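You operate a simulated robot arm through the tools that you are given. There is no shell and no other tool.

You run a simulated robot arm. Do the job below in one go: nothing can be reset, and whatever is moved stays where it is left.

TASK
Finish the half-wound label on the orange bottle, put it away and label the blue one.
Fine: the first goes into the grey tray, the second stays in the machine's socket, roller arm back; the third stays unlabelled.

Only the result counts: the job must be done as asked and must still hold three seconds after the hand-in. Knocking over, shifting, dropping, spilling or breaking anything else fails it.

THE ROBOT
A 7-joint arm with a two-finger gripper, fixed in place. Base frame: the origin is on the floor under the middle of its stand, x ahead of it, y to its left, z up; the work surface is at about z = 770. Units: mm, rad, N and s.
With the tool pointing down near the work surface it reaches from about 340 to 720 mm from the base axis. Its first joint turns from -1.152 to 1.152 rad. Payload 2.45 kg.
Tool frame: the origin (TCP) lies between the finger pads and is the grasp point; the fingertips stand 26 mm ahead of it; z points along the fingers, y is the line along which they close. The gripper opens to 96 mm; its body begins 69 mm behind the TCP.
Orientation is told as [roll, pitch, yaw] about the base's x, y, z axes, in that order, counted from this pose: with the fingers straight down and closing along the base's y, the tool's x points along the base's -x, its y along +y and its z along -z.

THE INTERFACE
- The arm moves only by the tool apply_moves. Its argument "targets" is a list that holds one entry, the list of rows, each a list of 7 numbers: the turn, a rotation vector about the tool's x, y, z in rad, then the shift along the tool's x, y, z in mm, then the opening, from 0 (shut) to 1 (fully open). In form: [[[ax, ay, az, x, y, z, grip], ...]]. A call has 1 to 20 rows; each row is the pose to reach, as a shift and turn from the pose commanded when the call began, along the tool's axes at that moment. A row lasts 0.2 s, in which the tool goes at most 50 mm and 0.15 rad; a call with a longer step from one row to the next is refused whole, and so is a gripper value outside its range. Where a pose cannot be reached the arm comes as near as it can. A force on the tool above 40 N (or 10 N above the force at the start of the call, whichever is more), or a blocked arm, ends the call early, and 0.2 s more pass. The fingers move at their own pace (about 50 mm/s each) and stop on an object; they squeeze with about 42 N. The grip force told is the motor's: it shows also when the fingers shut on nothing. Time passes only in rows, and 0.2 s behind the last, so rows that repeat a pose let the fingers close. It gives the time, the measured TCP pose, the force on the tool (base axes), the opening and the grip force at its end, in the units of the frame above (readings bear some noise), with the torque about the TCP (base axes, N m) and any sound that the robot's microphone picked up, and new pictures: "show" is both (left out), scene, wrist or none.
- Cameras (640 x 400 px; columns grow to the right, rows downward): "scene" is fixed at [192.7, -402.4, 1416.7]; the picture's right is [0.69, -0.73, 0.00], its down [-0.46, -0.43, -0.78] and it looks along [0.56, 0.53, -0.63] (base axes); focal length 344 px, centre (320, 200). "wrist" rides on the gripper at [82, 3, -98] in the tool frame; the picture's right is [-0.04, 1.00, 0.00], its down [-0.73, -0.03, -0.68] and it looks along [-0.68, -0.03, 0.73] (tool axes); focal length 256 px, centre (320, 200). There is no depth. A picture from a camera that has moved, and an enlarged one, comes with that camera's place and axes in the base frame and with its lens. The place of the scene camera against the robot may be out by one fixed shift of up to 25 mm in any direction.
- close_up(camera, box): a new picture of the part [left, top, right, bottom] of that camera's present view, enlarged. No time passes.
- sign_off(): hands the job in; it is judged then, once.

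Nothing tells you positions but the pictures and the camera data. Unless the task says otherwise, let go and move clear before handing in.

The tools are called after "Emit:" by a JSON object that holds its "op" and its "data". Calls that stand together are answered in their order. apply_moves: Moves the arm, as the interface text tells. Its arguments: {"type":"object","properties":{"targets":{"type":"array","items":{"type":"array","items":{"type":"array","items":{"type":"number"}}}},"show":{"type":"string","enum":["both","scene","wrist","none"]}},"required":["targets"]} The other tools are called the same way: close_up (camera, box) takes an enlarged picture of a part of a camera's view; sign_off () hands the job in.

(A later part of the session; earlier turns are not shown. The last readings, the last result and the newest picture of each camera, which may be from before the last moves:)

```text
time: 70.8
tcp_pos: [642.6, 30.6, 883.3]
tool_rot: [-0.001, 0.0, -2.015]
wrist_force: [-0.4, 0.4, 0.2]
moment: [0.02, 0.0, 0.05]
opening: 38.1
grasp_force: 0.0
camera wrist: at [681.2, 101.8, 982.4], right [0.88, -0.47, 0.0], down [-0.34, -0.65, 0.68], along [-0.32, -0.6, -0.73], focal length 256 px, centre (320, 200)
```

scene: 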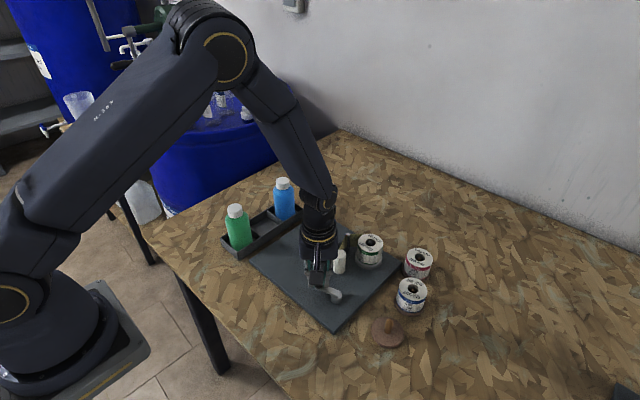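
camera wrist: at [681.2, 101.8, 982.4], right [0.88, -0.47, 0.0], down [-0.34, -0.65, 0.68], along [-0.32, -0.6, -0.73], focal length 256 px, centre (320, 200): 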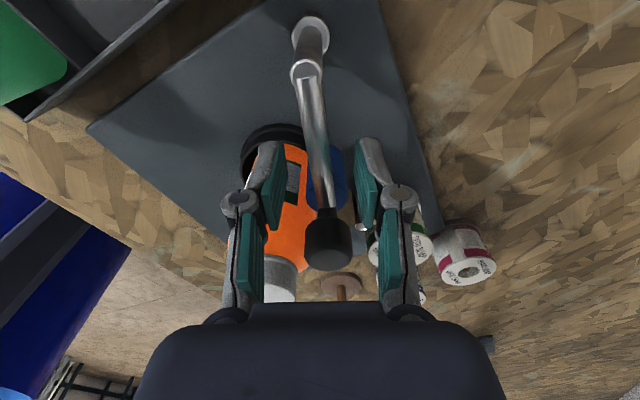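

The bar is between the fingers again. I'll narrow the gap and swing the arm back outward toward its parked place.

Emit:
{"op": "apply_moves", "data": {"targets": [[[0, 0, 0, 0, 0, 0, 0.21], [0, 0, -0.0929, 0.64, 4.65, 0, 0.21], [0, 0, -0.1857, 1.71, 9.21, 0, 0.21], [0, 0, -0.2786, 3.21, 13.65, 0, 0.21], [0, 0, -0.3714, 5.1, 17.94, 0, 0.21], [0, 0, -0.4643, 7.39, 22.03, 0, 0.21], [0, 0, -0.5571, 10.04, 25.9, 0, 0.21], [0, 0, -0.65, 13.04, 29.5, 0, 0.21], [0, 0, -0.65, 13.04, 29.5, 0, 0.21]]], "show": "both"}}

Emit:
{"op": "close_up", "data": {"camera": "scene", "box": [290, 180, 410, 280]}}

```text
time: 72.8
tcp_pos: [673.9, 27.7, 882.1]
tool_rot: [-0.001, 0.001, -1.364]
wrist_force: [0.5, 0.2, 0.2]
moment: [-0.01, 0.02, -0.01]
opening: 20.2
grasp_force: 0.1
camera wrist: at [661.4, 108.6, 982.7], right [0.99, 0.17, 0.0], down [0.12, -0.72, 0.68], along [0.11, -0.67, -0.73], focal length 256 px, centre (320, 200)
```

scene: 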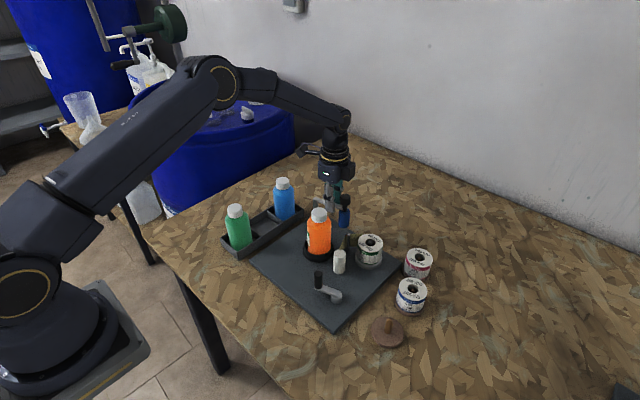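
wrist: 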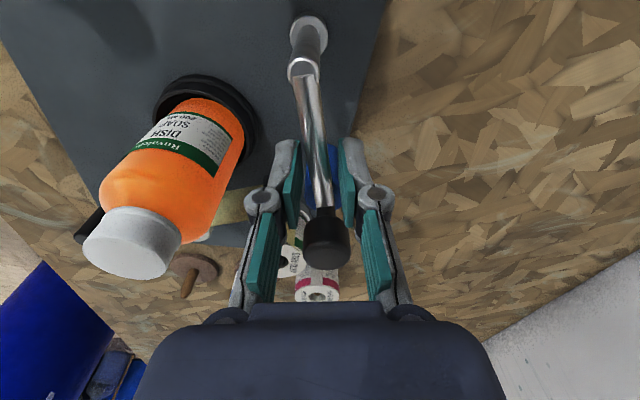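

```text
4.00 times, centred on (350, 230) of scene
camera zoom: at [192.7, -402.4, 1416.7], right [0.69, -0.73, 0.0], down [-0.46, -0.43, -0.78], along [0.56, 0.53, -0.63], focal length 1375 px, centre (200, 80)
```

zoom: 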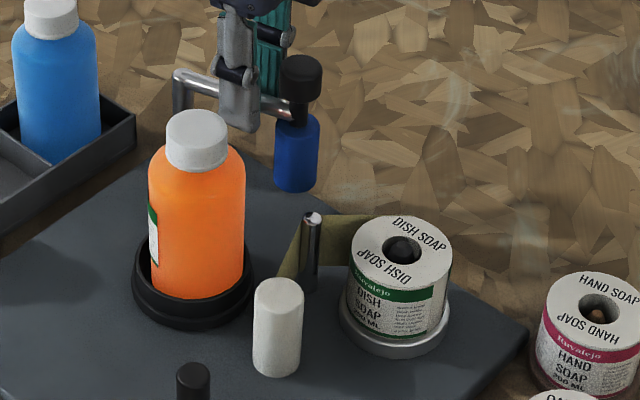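

The arm is back exactly at its original parked place in the scene view, and it rests there freely. I'll lift off and move above the orange bottle with the wrist angled to keep clear of neighbours.

Emit:
{"op": "apply_moves", "data": {"targets": [[[0, 0, 0, 0, 1, 0, 0.4], [0, 0, 0, 0, 1, -43, 0.4], [0, 0, 0, 0, 1, -86, 0.4], [0, 0, 0, 0, 1, -125, 0.5], [0, 0, -0.144, -2, -14.7, -125, 0.6], [0, 0, -0.288, -4, -29.5, -125, 0.7], [0, 0, -0.432, -6, -44.2, -125, 0.75], [0, 0, -0.576, -8.1, -59, -123, 0.75], [0, 0, -0.72, -10.1, -73.7, -120, 0.75], [0, 0, -0.864, -12.1, -88.4, -118, 0.75], [0, 0, -0.864, -12.1, -88.4, -118, 0.75]]], "show": "both"}}

Emit:
{"op": "close_up", "data": {"camera": "scene", "box": [290, 180, 410, 280]}}

Emit:
{"op": "close_up", "data": {"camera": "wrist", "box": [220, 40, 420, 240]}}

```text
time: 75.2
tcp_pos: [590.5, -1.3, 1000.6]
tool_rot: [0.0, 0.001, -0.501]
wrist_force: [0.8, 0.2, 0.6]
moment: [-0.01, -0.01, 0.0]
opening: 72.0
grasp_force: 0.1
camera wrist: at [521.9, 40.8, 1100.0], right [0.51, 0.86, 0.0], down [0.63, -0.38, 0.68], along [0.58, -0.35, -0.73], focal length 256 px, centre (320, 200)
```

scene: 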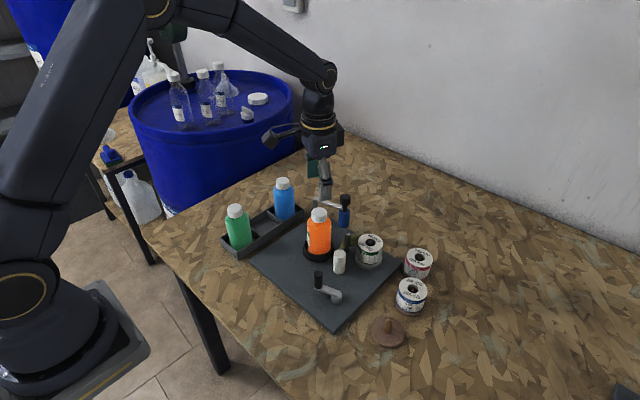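
wrist: 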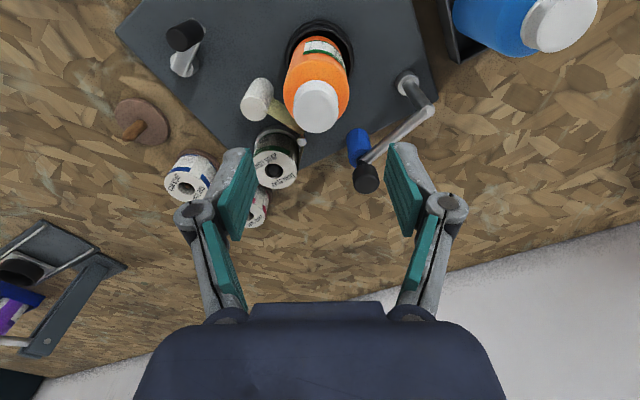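

```text
4.00 times, centred on (350, 230) of scene
camera zoom: at [192.7, -402.4, 1416.7], right [0.69, -0.73, 0.0], down [-0.46, -0.43, -0.78], along [0.56, 0.53, -0.63], focal length 1375 px, centre (200, 80)
```

zoom: 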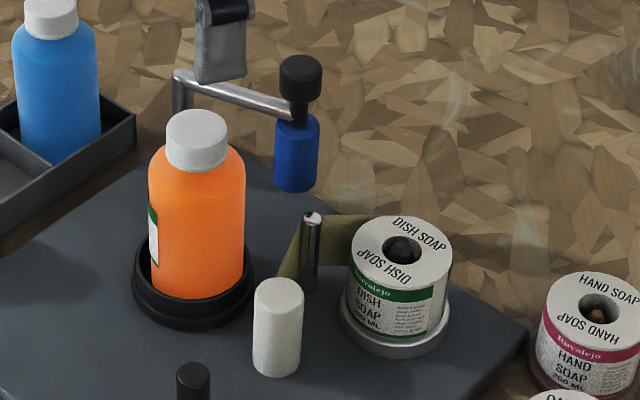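

```text
2.00 times, centred on (320, 140) of wrist
camera zoom: at [521.9, 40.8, 1100.0], right [0.51, 0.86, 0.0], down [0.63, -0.38, 0.68], along [0.58, -0.35, -0.73], focal length 512 px, centre (320, 320)
```

zoom: 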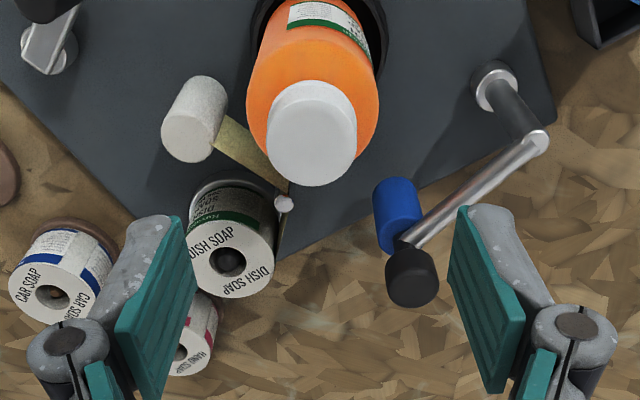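

The bottle is almost centred between the fingers. I'll descend to grip its body at about z = 855.

Emit:
{"op": "apply_moves", "data": {"targets": [[[0, 0, 0, 0, -2, 45, 0.75], [0, 0, 0, -1, -2, 90, 0.75], [0, 0, 0, -1, -2, 125, 0.75], [0, 0, 0, -1, -2, 145, 0.75], [0, 0, 0, -1, -2, 145, 0.75]]], "show": "both"}}

Emit:
{"op": "close_up", "data": {"camera": "scene", "box": [270, 170, 390, 270]}}

```text
time: 76.4
tcp_pos: [591.2, -3.5, 855.2]
tool_rot: [0.0, 0.001, -0.503]
wrist_force: [-0.8, -0.6, -0.6]
moment: [0.02, -0.02, -0.02]
opening: 72.0
grasp_force: 0.0
camera wrist: at [521.8, 38.4, 955.5], right [0.52, 0.86, 0.0], down [0.63, -0.38, 0.68], along [0.58, -0.35, -0.73], focal length 256 px, centre (320, 200)
```

scene: 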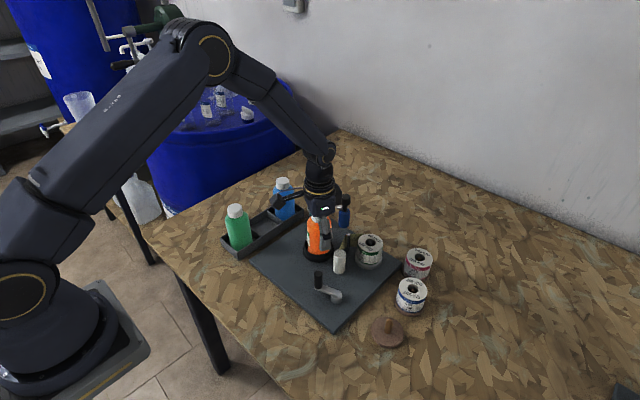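
wrist: 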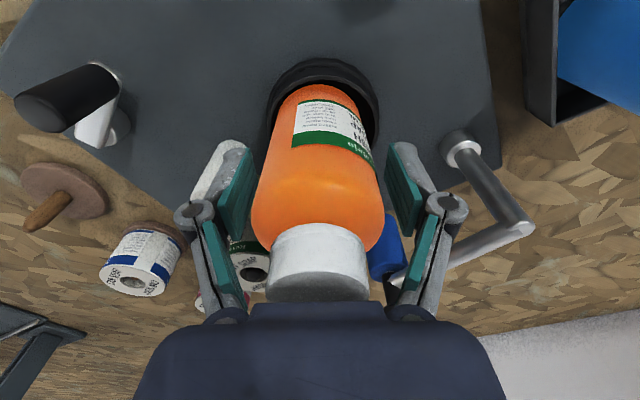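

```text
4.00 times, centred on (330, 220) of scene
camera zoom: at [192.7, -402.4, 1416.7], right [0.69, -0.73, 0.0], down [-0.46, -0.43, -0.78], along [0.56, 0.53, -0.63], focal length 1375 px, centre (280, 120)
```

zoom: 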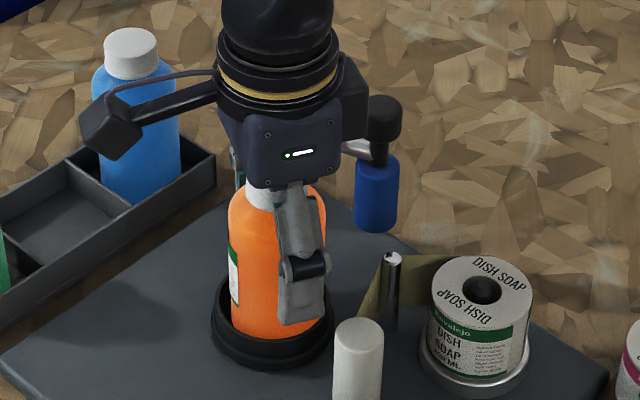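

The fingers are around the bottle body. Closing now, gently checking the grip before lifting.

Emit:
{"op": "apply_moves", "data": {"targets": [[[0, 0, 0, 0, 0, 0, 0.6], [0, 0, 0, 0, 0, 0, 0.4], [0, 0, 0, 0, 0, 0, 0.3], [0, 0, 0, 0, 0, 0, 0.3]]], "show": "wrist"}}

```text
time: 77.4
tcp_pos: [591.1, -4.1, 856.5]
tool_rot: [0.0, -0.001, -0.503]
wrist_force: [-0.3, -1.6, 1.3]
moment: [-0.17, 0.11, 0.03]
opening: 54.8
grasp_force: 41.5
camera wrist: at [521.6, 38.1, 955.8], right [0.52, 0.86, 0.0], down [0.63, -0.38, 0.68], along [0.58, -0.35, -0.73], focal length 256 px, centre (320, 200)
```

wrist: 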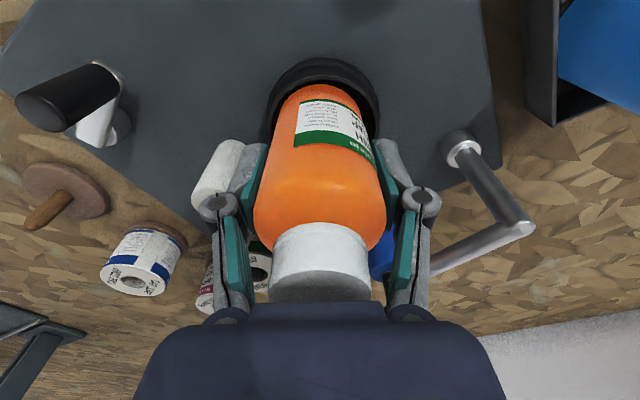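

The bottle is held firmly (54.8 mm wide). Lifting it straight out of the socket.

Emit:
{"op": "apply_moves", "data": {"targets": [[[0, 0, 0, 0, 0, -10, 0.3], [0, 0, 0, 0, 0, -22, 0.3], [0, 0, 0, 0, 0, -45, 0.3], [0, 0, 0, 0, 0, -80, 0.3], [0, 0, 0, 0, 0, -110, 0.3], [0, 0, 0, 0, 0, -135, 0.3], [0, 0, 0, 0, 0, -135, 0.3]]], "show": "both"}}

Emit:
{"op": "close_up", "data": {"camera": "scene", "box": [210, 150, 390, 290]}}

Emit:
{"op": "close_up", "data": {"camera": "scene", "box": [280, 230, 360, 290]}}

```text
time: 79.0
tcp_pos: [590.5, -2.0, 989.1]
tool_rot: [0.0, 0.0, -0.504]
wrist_force: [0.4, 0.1, -2.6]
moment: [-0.03, -0.01, 0.0]
opening: 54.8
grasp_force: 42.0
camera wrist: at [521.1, 38.7, 1088.9], right [0.52, 0.86, 0.0], down [0.63, -0.38, 0.68], along [0.58, -0.35, -0.73], focal length 256 px, centre (320, 200)
```

scene: 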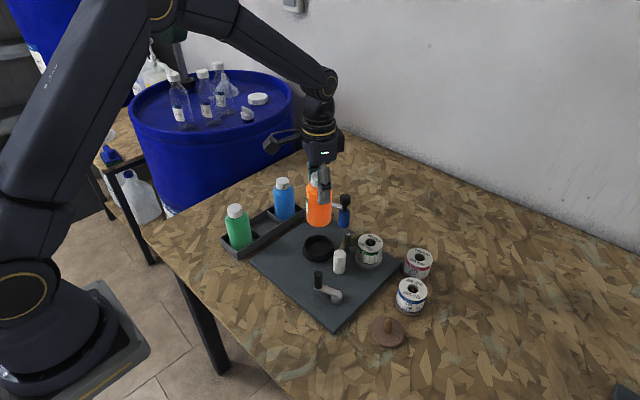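
wrist: 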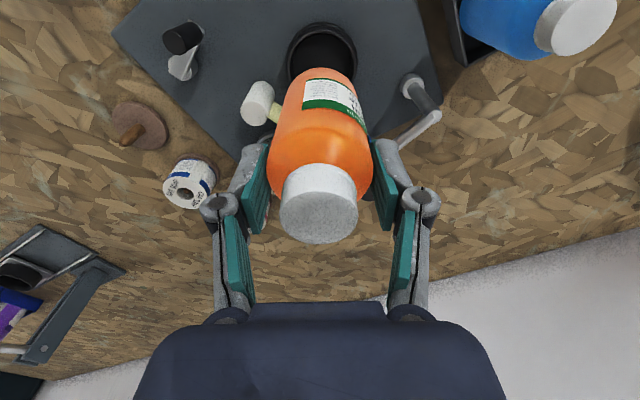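

```text
2.86 times, centred on (300, 220) of scene
camera zoom: at [192.8, -402.4, 1416.7], right [0.69, -0.73, 0.0], down [-0.46, -0.43, -0.78], along [0.56, 0.53, -0.63], focal length 982 px, centre (377, 143)
```

zoom: 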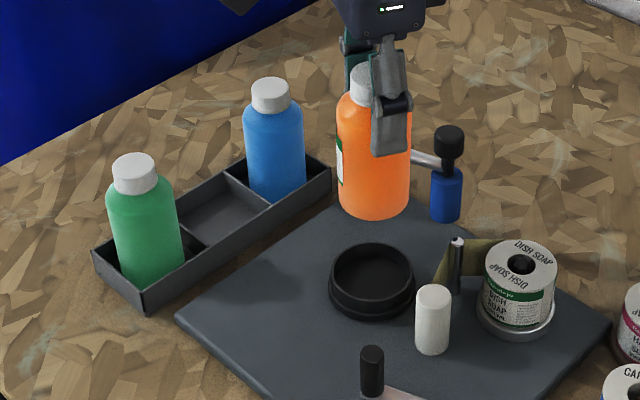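

```text
6.67 times, centred on (320, 260) of scene
camera zoom: at [192.8, -402.4, 1416.7], right [0.69, -0.73, 0.0], down [-0.46, -0.43, -0.78], along [0.56, 0.53, -0.63], focal length 2292 px, centre (320, -200)
```

zoom: 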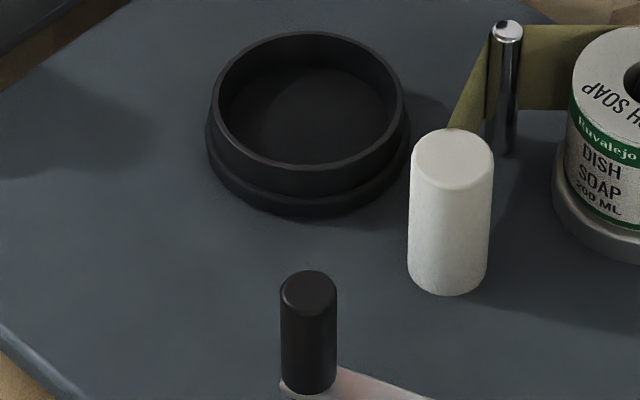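

Emit:
{"op": "close_up", "data": {"camera": "wrist", "box": [270, 0, 370, 100]}}

Emit:
{"op": "close_up", "data": {"camera": "scene", "box": [210, 190, 310, 270]}}

```text
4.00 times, centred on (320, 50) of wrist
camera zoom: at [521.1, 38.7, 1088.9], right [0.52, 0.86, 0.0], down [0.63, -0.38, 0.68], along [0.58, -0.35, -0.73], focal length 1024 px, centre (320, 800)
```

zoom: 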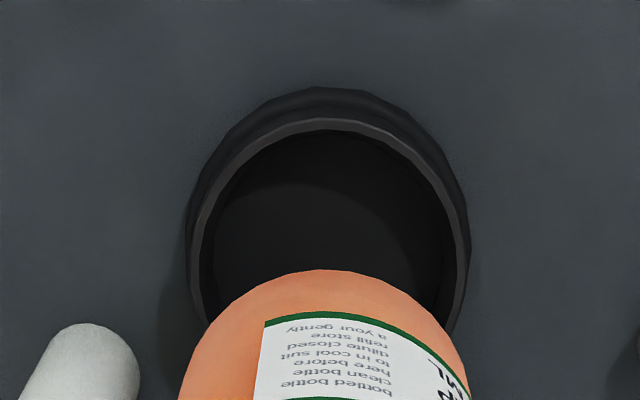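

```text
5.00 times, centred on (260, 230) of scene
camera zoom: at [192.8, -402.4, 1416.7], right [0.69, -0.73, 0.0], down [-0.46, -0.43, -0.78], along [0.56, 0.53, -0.63], focal length 1719 px, centre (620, 50)
```

zoom: 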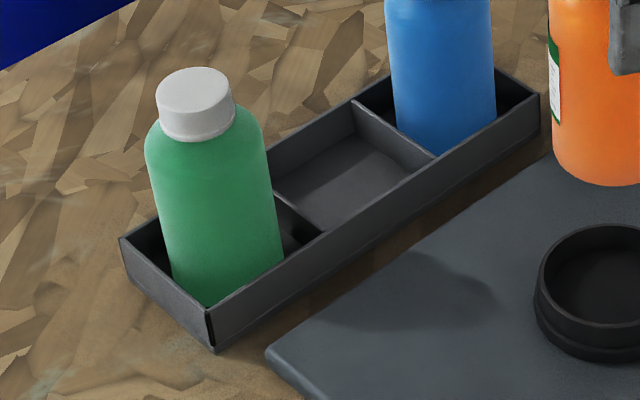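

The socket is a shallow cup with a few millimetres of slack, centred near (591, -2). The tray's empty middle compartment is centred near (550, 156), so I'll carry the orange bottle above it.

Emit:
{"op": "apply_moves", "data": {"targets": [[[0, 0, 0, 18.6, 19.9, 0, 0.3], [0, 0, 0, 37.2, 39.8, 0, 0.3], [0, 0, 0, 55.8, 59.8, 0, 0.3], [0, 0, 0, 74.4, 79.7, 0, 0.3], [0, 0, 0, 93, 99.6, 0, 0.3], [0, 0, 0, 111.6, 119.5, 0, 0.3], [0, 0, 0, 111.6, 119.5, 0, 0.3]]], "show": "both"}}

Emit:
{"op": "close_up", "data": {"camera": "scene", "box": [200, 140, 340, 270]}}

Emit:
{"op": "close_up", "data": {"camera": "wrist", "box": [220, 0, 420, 160]}}

```text
time: 80.6
tcp_pos: [548.9, 155.2, 989.5]
tool_rot: [0.0, 0.0, -0.502]
wrist_force: [0.8, 0.5, -3.0]
moment: [-0.01, 0.01, 0.04]
opening: 54.5
grasp_force: 42.0
camera wrist: at [479.6, 196.9, 1088.8], right [0.52, 0.86, 0.0], down [0.63, -0.38, 0.68], along [0.58, -0.35, -0.73], focal length 256 px, centre (320, 200)
```

scene: 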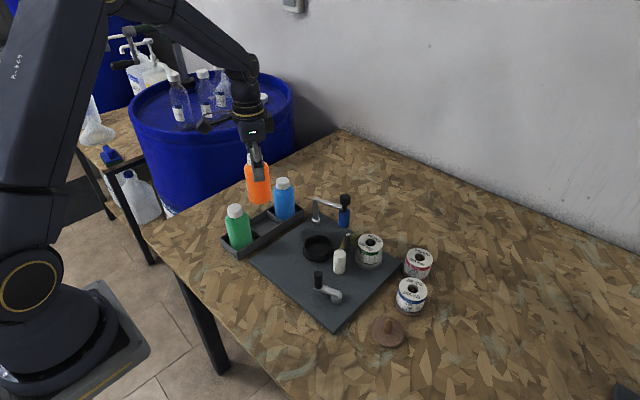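
wrist: 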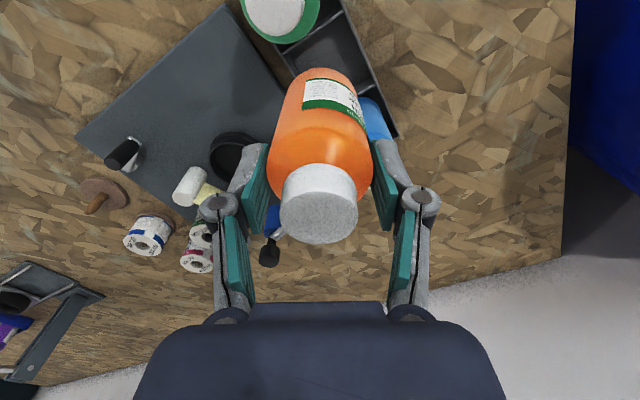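

```text
3.08 times, centred on (270, 205) of scene
camera zoom: at [192.8, -402.3, 1416.7], right [0.69, -0.73, 0.0], down [-0.46, -0.43, -0.78], along [0.56, 0.53, -0.63], focal length 1058 px, centre (474, 185)
```

zoom: 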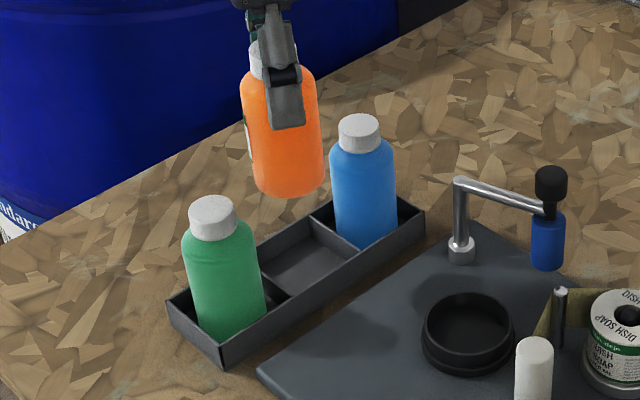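

```text
2.50 times, centred on (320, 80) of wrist
camera zoom: at [479.6, 196.9, 1088.8], right [0.52, 0.86, 0.0], down [0.63, -0.38, 0.68], along [0.58, -0.35, -0.73], focal length 640 px, centre (320, 500)
```

zoom: 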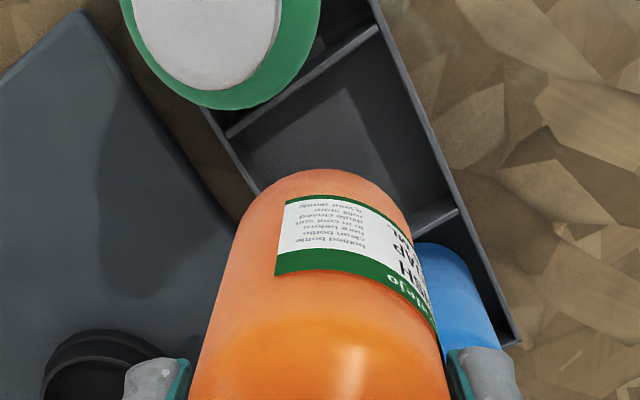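

Comparing pictures, the bottle slid down in the grip while being pulled out of the socket, so I hold it higher up than planned. I'll look closely before lowering it.

Emit:
{"op": "close_up", "data": {"camera": "scene", "box": [225, 140, 305, 215]}}

Emit:
{"op": "close_up", "data": {"camera": "wrist", "box": [220, 60, 420, 260]}}

```text
5.33 times, centred on (265, 178) of scene
camera zoom: at [192.8, -402.3, 1416.7], right [0.69, -0.73, 0.0], down [-0.46, -0.43, -0.78], along [0.56, 0.53, -0.63], focal length 1834 px, centre (613, 320)
```

zoom: 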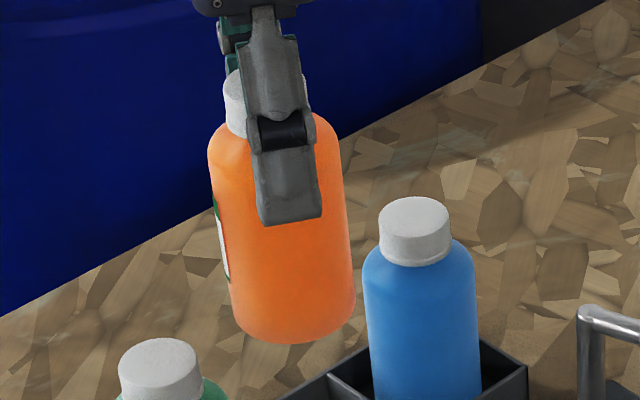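

```text
2.00 times, centred on (320, 160) of wrist
camera zoom: at [479.6, 196.9, 1088.8], right [0.52, 0.86, 0.0], down [0.63, -0.38, 0.68], along [0.58, -0.35, -0.73], focal length 512 px, centre (320, 280)
```

zoom: 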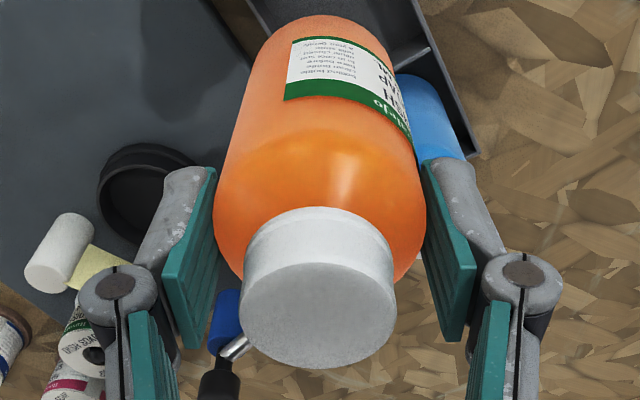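

The grip is on the upper body, symmetric and stable. From this view the middle compartment's centre works out nearer (557, 162), so I'll correct to that and lower partway.

Emit:
{"op": "apply_moves", "data": {"targets": [[[0, 0, 0, -3.7, 9.8, 0, 0.3], [0, 0, 0, -3.7, 9.8, 20, 0.3], [0, 0, 0, -3.7, 9.8, 40, 0.3], [0, 0, 0, -3.7, 9.8, 60, 0.3], [0, 0, 0, -3.7, 9.8, 60, 0.3]]], "show": "both"}}

Emit:
{"op": "close_up", "data": {"camera": "scene", "box": [205, 165, 325, 265]}}

Emit:
{"op": "close_up", "data": {"camera": "wrist", "box": [220, 0, 420, 160]}}

```text
time: 81.8
tcp_pos: [558.4, 162.5, 930.6]
tool_rot: [-0.001, -0.001, -0.502]
wrist_force: [0.3, 0.0, -2.5]
moment: [-0.02, 0.01, -0.01]
opening: 54.3
grasp_force: 42.1
camera wrist: at [488.2, 203.8, 1030.4], right [0.52, 0.86, 0.0], down [0.63, -0.38, 0.68], along [0.58, -0.35, -0.73], focal length 256 px, centre (320, 200)
```

scene: 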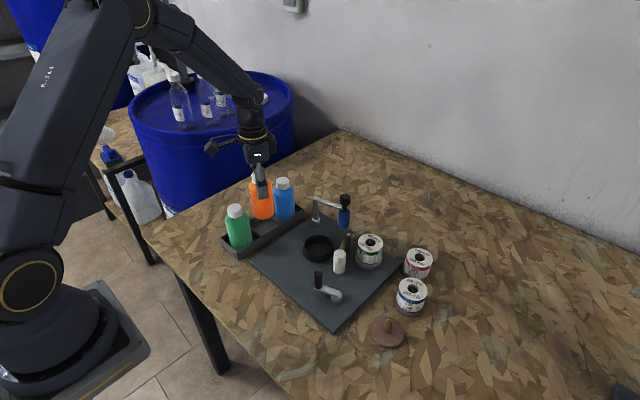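
wrist: 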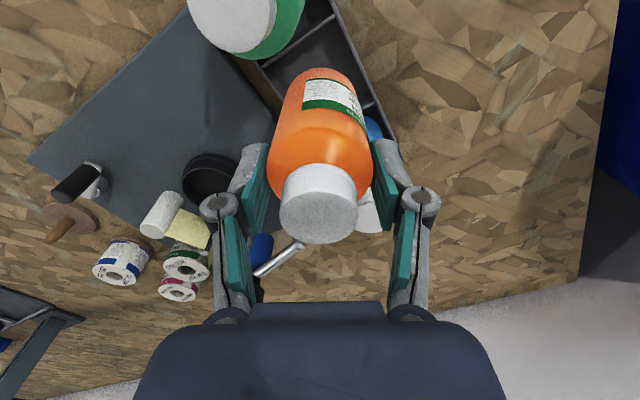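

```text
4.00 times, centred on (265, 215) of scene
camera zoom: at [192.8, -402.4, 1416.7], right [0.69, -0.73, 0.0], down [-0.46, -0.43, -0.78], along [0.56, 0.53, -0.63], focal length 1375 px, centre (540, 140)
```

zoom: 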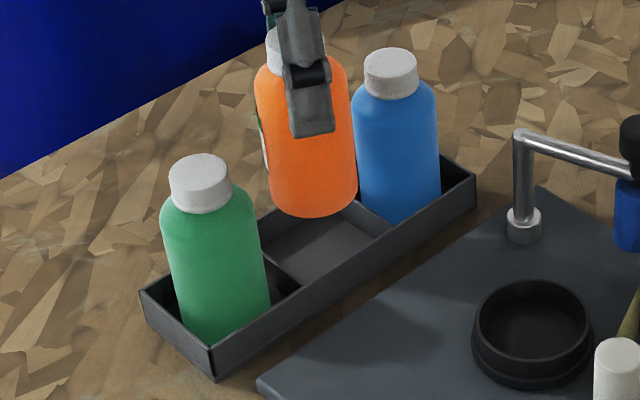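

```text
2.50 times, centred on (320, 80) of wrist
camera zoom: at [488.2, 203.8, 1030.4], right [0.52, 0.86, 0.0], down [0.63, -0.38, 0.68], along [0.58, -0.35, -0.73], focal length 640 px, centre (320, 500)
```

zoom: 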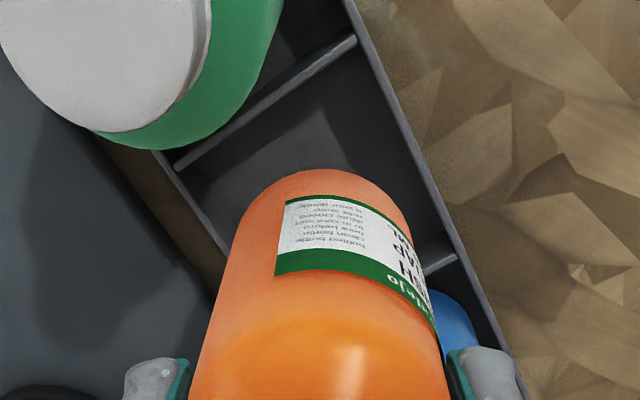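

The bottle is centred over the middle compartment (x 518–597, y 127–198). Continuing down slowly.

Emit:
{"op": "apply_moves", "data": {"targets": [[[0, 0, 0, 0, 0, 15, 0.3], [0, 0, 0, 0, 0, 30, 0.3], [0, 0, 0, 0, 0, 40, 0.3], [0, 0, 0, 0, 0, 45, 0.3], [0, 0, 0, 0, 0, 45, 0.3]]], "show": "both"}}

Emit:
{"op": "close_up", "data": {"camera": "scene", "box": [205, 165, 325, 265]}}

```text
time: 83.0
tcp_pos: [557.8, 162.4, 886.3]
tool_rot: [0.001, 0.001, -0.504]
wrist_force: [0.0, -0.3, -1.1]
moment: [0.03, 0.02, -0.01]
opening: 54.2
grasp_force: 41.5
camera wrist: at [488.2, 203.9, 985.9], right [0.52, 0.86, 0.0], down [0.63, -0.38, 0.68], along [0.58, -0.35, -0.73], focal length 256 px, centre (320, 200)
```

scene: 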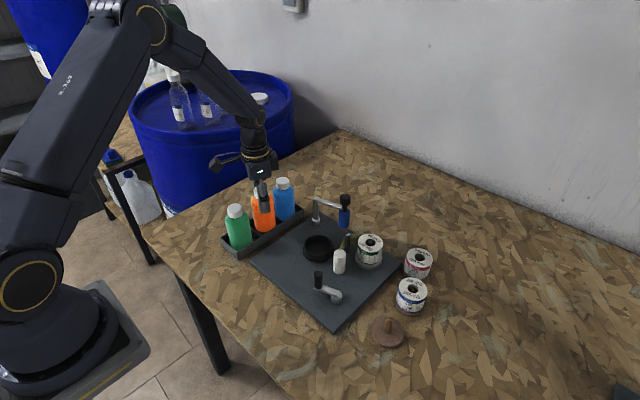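
wrist: 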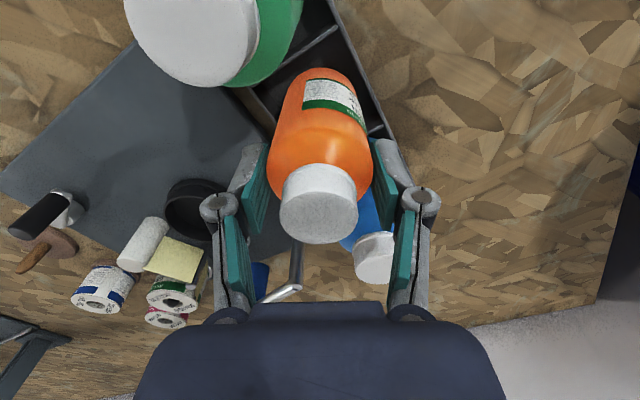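

```text
4.00 times, centred on (265, 215) of scene
camera zoom: at [192.8, -402.4, 1416.7], right [0.69, -0.73, 0.0], down [-0.46, -0.43, -0.78], along [0.56, 0.53, -0.63], focal length 1375 px, centre (540, 140)
```

zoom: 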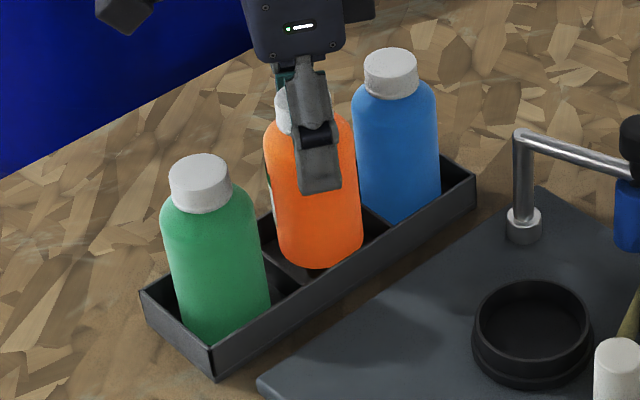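

Emit:
{"op": "apply_moves", "data": {"targets": [[[0, 0, 0, 0, 0, 6, 0.3], [0, 0, 0, 0, 0, 10, 0.3], [0, 0, 0, 0, 0, 12, 0.3], [0, 0, 0, 0, 0, 12, 0.3]]], "show": "none"}}

Emit:
{"op": "close_up", "data": {"camera": "scene", "box": [205, 165, 325, 265]}}

```text
time: 84.0
tcp_pos: [557.7, 162.9, 874.1]
tool_rot: [-0.001, 0.0, -0.502]
wrist_force: [0.0, -0.2, -2.6]
moment: [0.0, 0.01, 0.03]
opening: 54.3
grasp_force: 42.2
```

```text
4.00 times, centred on (265, 215) of scene
camera zoom: at [192.8, -402.4, 1416.7], right [0.69, -0.73, 0.0], down [-0.46, -0.43, -0.78], along [0.56, 0.53, -0.63], focal length 1375 px, centre (540, 140)
```

zoom: 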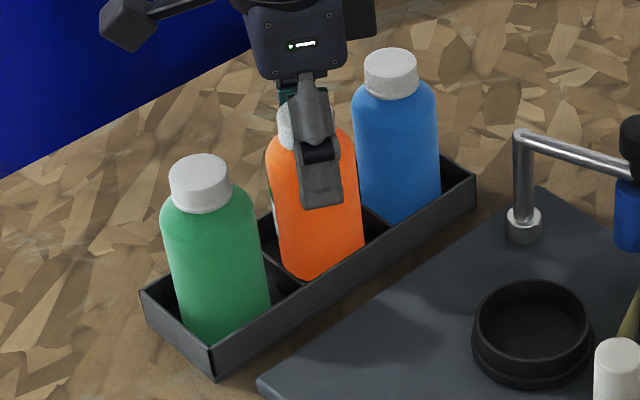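

Emit:
{"op": "apply_moves", "data": {"targets": [[[0, 0, 0, 0, 0, 1.5, 0.3], [0, 0, 0, 0, 0, 3, 0.3], [0, 0, 0, 0, 0, 3, 0.3]]], "show": "none"}}

```text
time: 84.8
tcp_pos: [559.1, 163.7, 873.0]
tool_rot: [0.002, -0.002, -0.501]
wrist_force: [-5.9, -0.2, 25.7]
moment: [-0.07, 0.73, 0.07]
opening: 54.5
grasp_force: 42.0
```

Contact with the tray floor. I'll ease up a little and open the fingers.

Emit:
{"op": "apply_moves", "data": {"targets": [[[0, 0, 0, 0, 0, -2.2, 0.3], [0, 0, 0, 0, 0, -2.2, 0.3]]], "show": "none"}}

```text
time: 85.4
tcp_pos: [557.9, 163.3, 873.0]
tool_rot: [0.001, 0.003, -0.503]
wrist_force: [0.0, 3.5, 4.7]
moment: [0.27, -0.13, 0.05]
opening: 54.5
grasp_force: 41.8
```

Emit:
{"op": "apply_moves", "data": {"targets": [[[0, 0, 0, 0, 0, 0, 0.65], [0, 0, 0, 0, 0, 0, 0.75], [0, 0, 0, 0, 0, 0, 0.75]]], "show": "both"}}

Emit:
{"op": "close_up", "data": {"camera": "scene", "box": [205, 165, 325, 265]}}

```text
time: 86.2
tcp_pos: [557.5, 162.4, 873.4]
tool_rot: [-0.001, -0.001, -0.503]
wrist_force: [-0.7, -0.7, 0.8]
moment: [-0.02, 0.01, 0.03]
opening: 72.1
grasp_force: 0.1
camera wrist: at [488.7, 203.8, 972.9], right [0.52, 0.86, 0.0], down [0.63, -0.38, 0.68], along [0.58, -0.35, -0.73], focal length 256 px, centre (320, 200)
```

scene: 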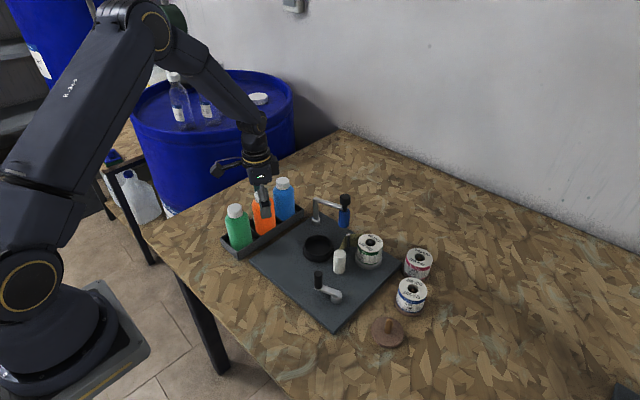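
wrist: 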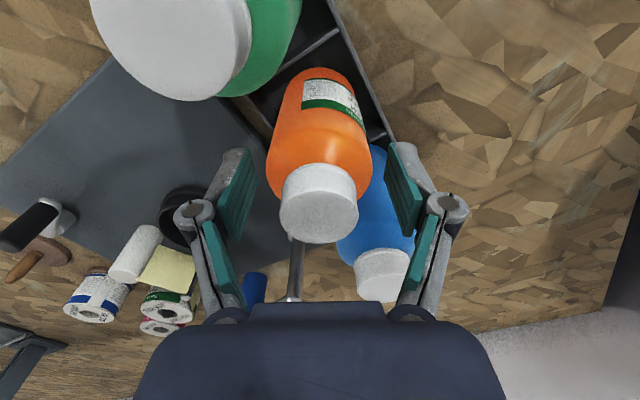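

```text
4.00 times, centred on (265, 215) of scene
camera zoom: at [192.7, -402.4, 1416.7], right [0.69, -0.73, 0.0], down [-0.46, -0.43, -0.78], along [0.56, 0.53, -0.63], focal length 1375 px, centre (540, 140)
```

zoom: 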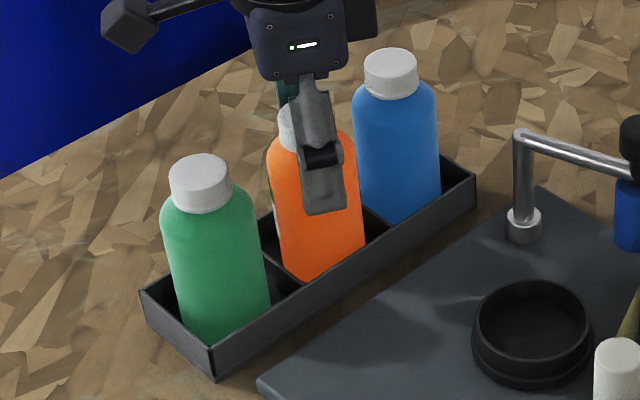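

The orange bottle stands in the middle compartment with its label complete. I'll lift clear and hover over the blue bottle near (633, 162).

Emit:
{"op": "apply_moves", "data": {"targets": [[[0, 0, 0, 0, 0, -30, 0.75], [0, 0, 0, 0, 0, -75, 0.75], [0, 0, 0, 0, 0, -120, 0.75], [0, 0, 0, -22, 12, -127, 0.75], [0, 0, 0, -44, 24, -127, 0.75], [0, 0, 0, -66, 36, -127, 0.75], [0, 0, 0, -66, 36, -127, 0.75]]], "show": "both"}}

Emit:
{"op": "close_up", "data": {"camera": "wrist", "box": [220, 20, 420, 180]}}

Emit:
{"op": "close_up", "data": {"camera": "scene", "box": [205, 165, 325, 265]}}

```text
time: 87.8
tcp_pos: [633.8, 161.5, 998.2]
tool_rot: [-0.001, 0.0, -0.502]
wrist_force: [0.3, -0.1, 0.1]
moment: [0.0, 0.02, -0.01]
opening: 72.0
grasp_force: 0.2
camera wrist: at [563.1, 203.8, 1098.9], right [0.52, 0.86, 0.0], down [0.63, -0.38, 0.68], along [0.58, -0.35, -0.73], focal length 256 px, centre (320, 200)
```

scene: 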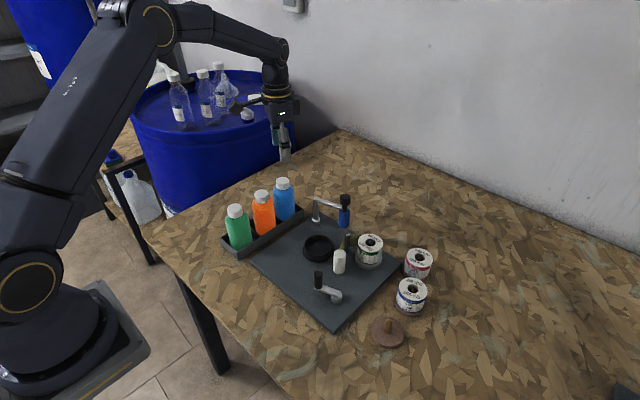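
wrist: 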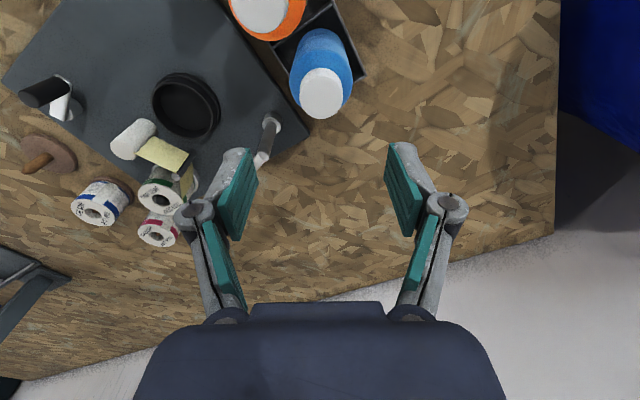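

```text
2.50 times, centred on (320, 100) of wrist
camera zoom: at [563.1, 203.8, 1098.9], right [0.52, 0.86, 0.0], down [0.63, -0.38, 0.68], along [0.58, -0.35, -0.73], focal length 640 px, centre (320, 450)
```

zoom: 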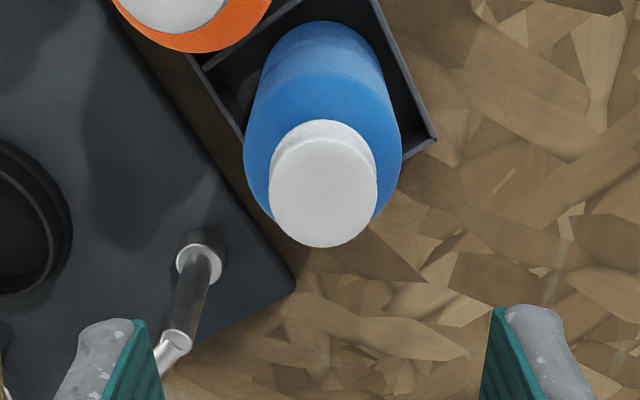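

```text
4.00 times, centred on (265, 215) of scene
camera zoom: at [192.7, -402.4, 1416.7], right [0.69, -0.73, 0.0], down [-0.46, -0.43, -0.78], along [0.56, 0.53, -0.63], focal length 1375 px, centre (540, 140)
```

zoom: 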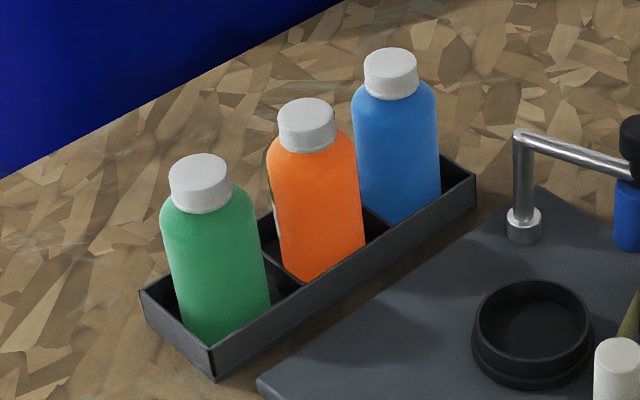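

Emit:
{"op": "close_up", "data": {"camera": "wrist", "box": [137, 60, 237, 150]}}

```text
4.44 times, centred on (187, 105) of wrist
camera zoom: at [563.1, 203.8, 1098.9], right [0.52, 0.86, 0.0], down [0.63, -0.38, 0.68], along [0.58, -0.35, -0.73], focal length 1138 px, centre (911, 622)
```

zoom: 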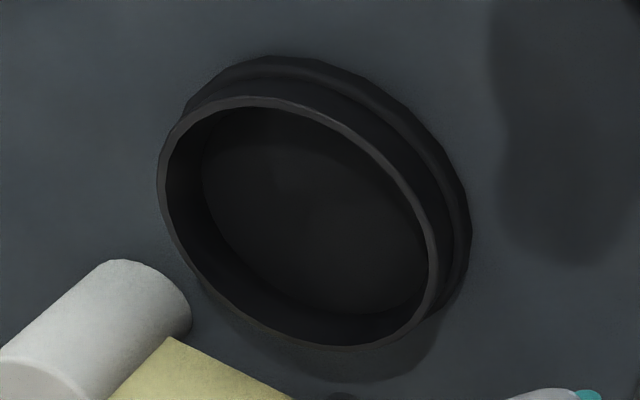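

In this view the blue bottle lies about 2 mm toward the camera from the TCP. The socket centre measures near (590, -1) in the same frame. I'll centre on the bottle and descend to grip low on its body.

Emit:
{"op": "apply_moves", "data": {"targets": [[[0, 0, 0, 2, 0.8, 40, 0.75], [0, 0, 0, 2, 0.8, 80, 0.75], [0, 0, 0, 2, 0.8, 120, 0.75], [0, 0, 0, 2, 0.8, 145, 0.75], [0, 0, 0, 2, 0.8, 156, 0.75], [0, 0, 0, 2, 0.8, 156, 0.75]]], "show": "both"}}

Emit:
{"op": "close_up", "data": {"camera": "scene", "box": [225, 150, 345, 250]}}

```text
time: 89.2
tcp_pos: [630.4, 165.4, 844.2]
tool_rot: [0.0, 0.0, -0.503]
wrist_force: [-0.1, -0.3, 0.0]
moment: [0.01, -0.05, 0.04]
opening: 72.0
grasp_force: 0.1
camera wrist: at [561.6, 206.4, 943.8], right [0.52, 0.86, 0.0], down [0.63, -0.38, 0.68], along [0.58, -0.35, -0.73], focal length 256 px, centre (320, 200)
```

scene: 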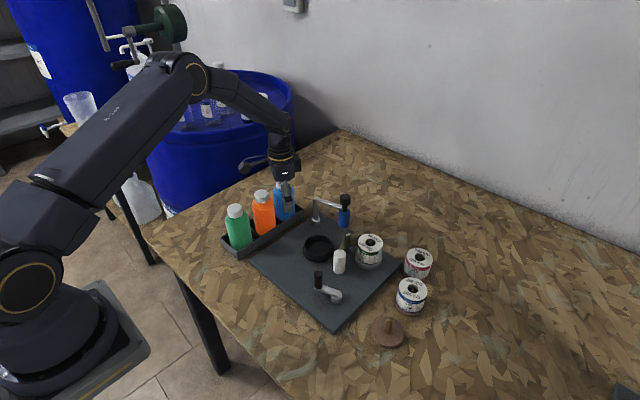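
wrist: 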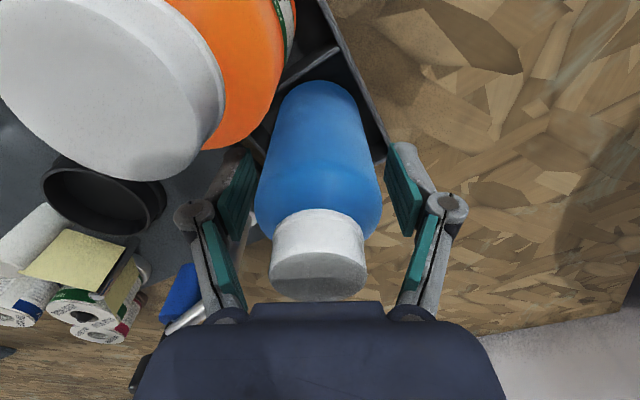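

```text
4.00 times, centred on (285, 200) of scene
camera zoom: at [192.7, -402.4, 1416.7], right [0.69, -0.73, 0.0], down [-0.46, -0.43, -0.78], along [0.56, 0.53, -0.63], focal length 1375 px, centre (460, 200)
```

zoom: 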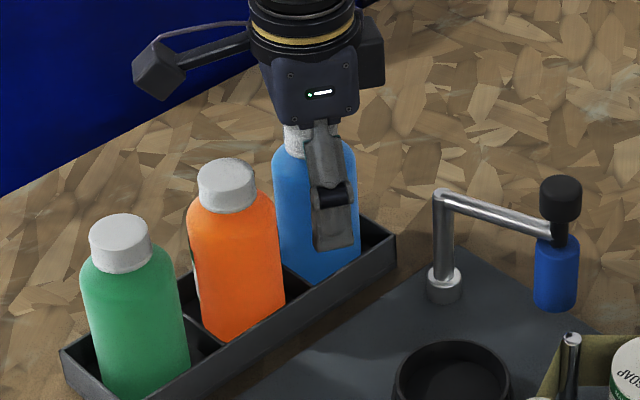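

The bottle is centred between the fingers. Closing, then a slow lift with a check for slipping.

Emit:
{"op": "apply_moves", "data": {"targets": [[[0, 0, 0, 0, 0, 0, 0.6], [0, 0, 0, 0, 0, 0, 0.4], [0, 0, 0, 0, 0, 0, 0.2], [0, 0, 0, 0, 0, 0, 0.2], [0, 0, 0, 0, 0, -4, 0.2], [0, 0, 0, 0, 0, -10, 0.2], [0, 0, 0, 0, 0, -18, 0.2], [0, 0, 0, 0, 0, -18, 0.2]]], "show": "wrist"}}

```text
time: 91.0
tcp_pos: [631.8, 162.4, 861.6]
tool_rot: [0.0, -0.002, -0.504]
wrist_force: [0.6, -0.3, -2.1]
moment: [0.0, 0.0, 0.01]
opening: 54.9
grasp_force: 42.1
camera wrist: at [561.8, 205.4, 961.5], right [0.52, 0.86, 0.0], down [0.63, -0.38, 0.68], along [0.58, -0.35, -0.73], focal length 256 px, centre (320, 200)
```

wrist: 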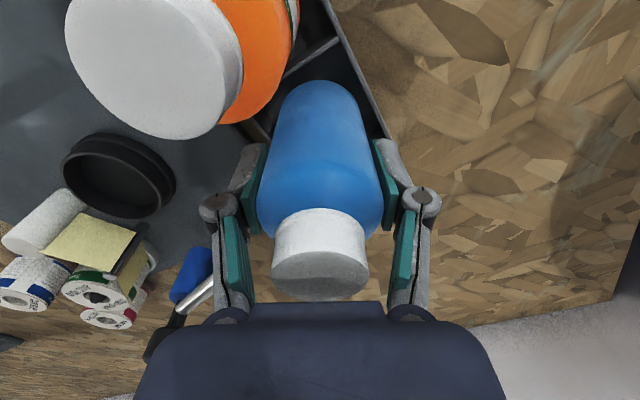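

No slipping this time. Lifting fully and carrying the blue bottle over the socket.

Emit:
{"op": "apply_moves", "data": {"targets": [[[0, 0, 0, 0, 0, -20, 0.2], [0, 0, 0, 0, 0, -50, 0.2], [0, 0, 0, 0, 0, -85, 0.2], [0, 0, 0, 0, 0, -120, 0.2], [0, 0, 0, -7, -27.3, -120, 0.2], [0, 0, 0, -14, -54.6, -120, 0.2], [0, 0, 0, -21, -81.9, -120, 0.2], [0, 0, 0, -28, -109.2, -120, 0.2], [0, 0, 0, -35, -136.5, -120, 0.2], [0, 0, 0, -41.5, -163.8, -120, 0.2], [0, 0, 0, -41.5, -163.8, -120, 0.2]]], "show": "both"}}

Emit:
{"op": "close_up", "data": {"camera": "scene", "box": [270, 180, 370, 270]}}

Emit:
{"op": "close_up", "data": {"camera": "wrist", "box": [260, 0, 380, 120]}}

```text
time: 93.4
tcp_pos: [590.0, 1.5, 981.7]
tool_rot: [0.001, 0.0, -0.501]
wrist_force: [-0.3, 0.0, -1.4]
moment: [-0.02, -0.02, 0.04]
opening: 54.4
grasp_force: 41.8
camera wrist: at [520.4, 41.9, 1082.1], right [0.52, 0.86, 0.0], down [0.63, -0.38, 0.68], along [0.58, -0.35, -0.73], focal length 256 px, centre (320, 200)
```

scene: 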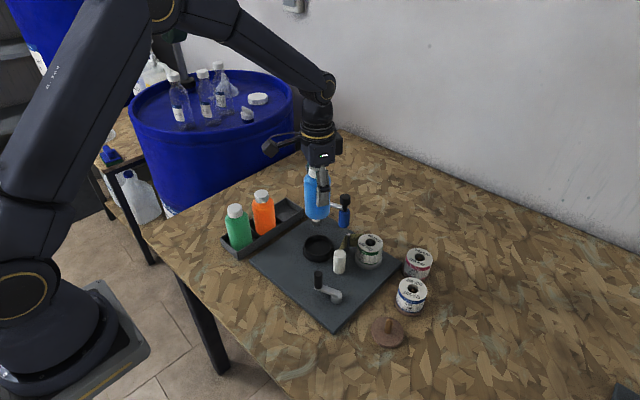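
wrist: 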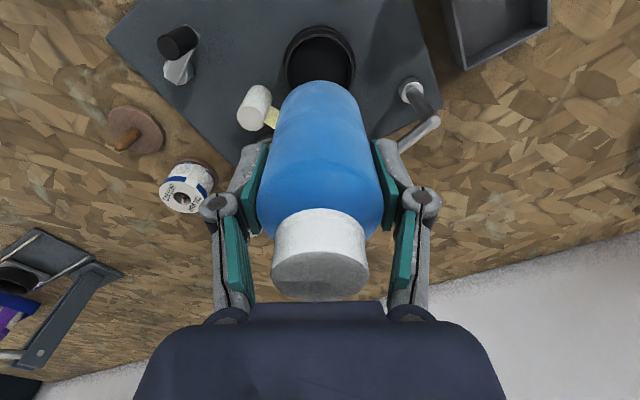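

```text
4.44 times, centred on (320, 225) of scene
camera zoom: at [192.7, -402.4, 1416.7], right [0.69, -0.73, 0.0], down [-0.46, -0.43, -0.78], along [0.56, 0.53, -0.63], focal length 1528 px, centre (320, 89)
```

zoom: 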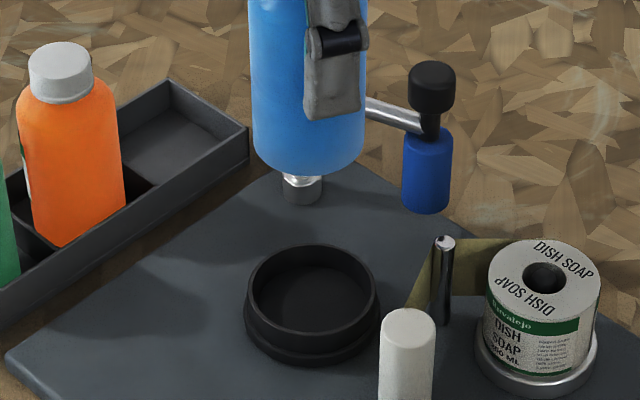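

```text
3.33 times, centred on (320, 60) of wrist
camera zoom: at [520.4, 41.9, 1082.1], right [0.52, 0.86, 0.0], down [0.63, -0.38, 0.68], along [0.58, -0.35, -0.73], focal length 853 px, centre (320, 667)
```

zoom: 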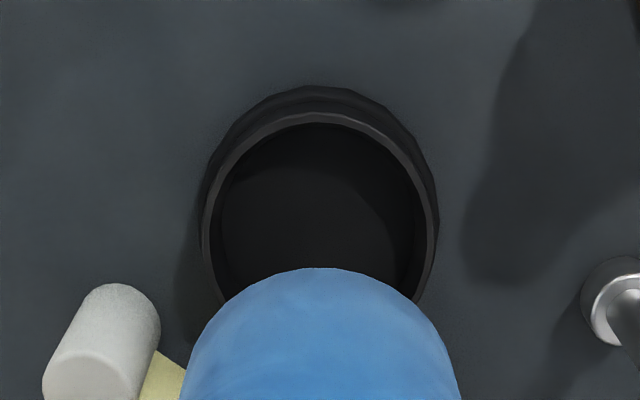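

The bottle is lined up over the socket to within a millimetre or two. I'll lower it to just above the rim and check the alignment again.

Emit:
{"op": "apply_moves", "data": {"targets": [[[0, 0, 0, 0, 0, 25, 0.2], [0, 0, 0, 0, 0, 50, 0.2], [0, 0, 0, 0, 0, 75, 0.2], [0, 0, 0, 0, 0, 88, 0.2], [0, 0, 0, 0, 0, 88, 0.2]]], "show": "wrist"}}

Emit:
{"op": "close_up", "data": {"camera": "scene", "box": [280, 205, 360, 275]}}

Emit:
{"op": "close_up", "data": {"camera": "wrist", "box": [260, 20, 380, 140]}}

```text
time: 94.6
tcp_pos: [590.4, 0.5, 893.2]
tool_rot: [0.0, 0.001, -0.503]
wrist_force: [-0.1, 0.5, -2.8]
moment: [0.0, -0.03, -0.02]
opening: 54.7
grasp_force: 41.7
camera wrist: at [520.4, 41.3, 993.4], right [0.52, 0.86, 0.0], down [0.63, -0.38, 0.68], along [0.58, -0.35, -0.73], focal length 256 px, centre (320, 200)
```

wrist: 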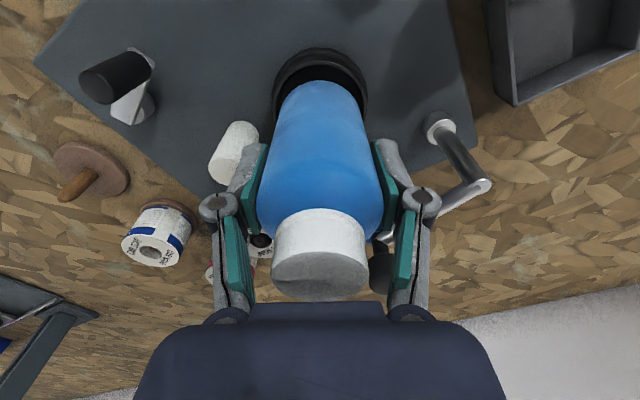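

```text
5.71 times, centred on (320, 240) of scene
camera zoom: at [192.8, -402.4, 1416.7], right [0.69, -0.73, 0.0], down [-0.46, -0.43, -0.78], along [0.56, 0.53, -0.63], focal length 1965 px, centre (320, -29)
```

zoom: 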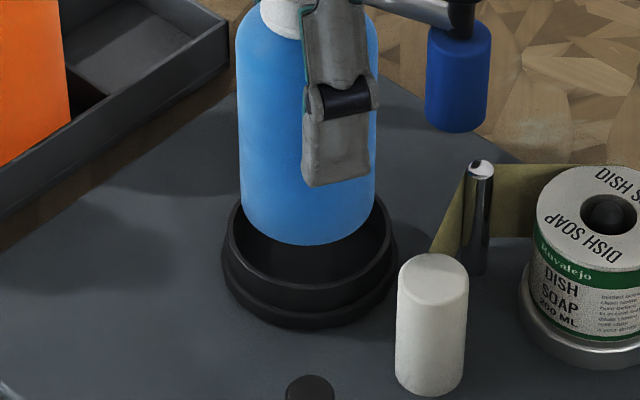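

```text
3.33 times, centred on (320, 80) of wrist
camera zoom: at [520.4, 41.3, 993.4], right [0.52, 0.86, 0.0], down [0.63, -0.38, 0.68], along [0.58, -0.35, -0.73], focal length 853 px, centre (320, 600)
```

zoom: 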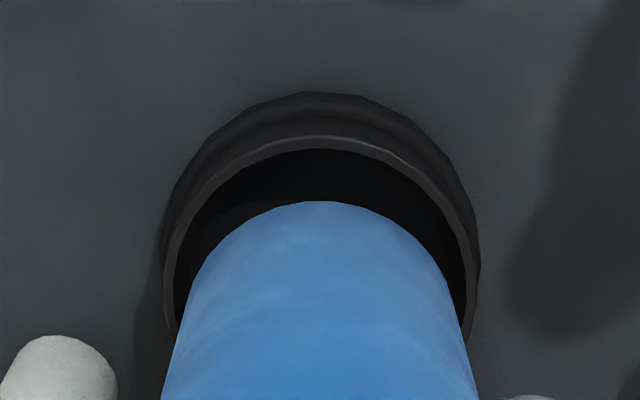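

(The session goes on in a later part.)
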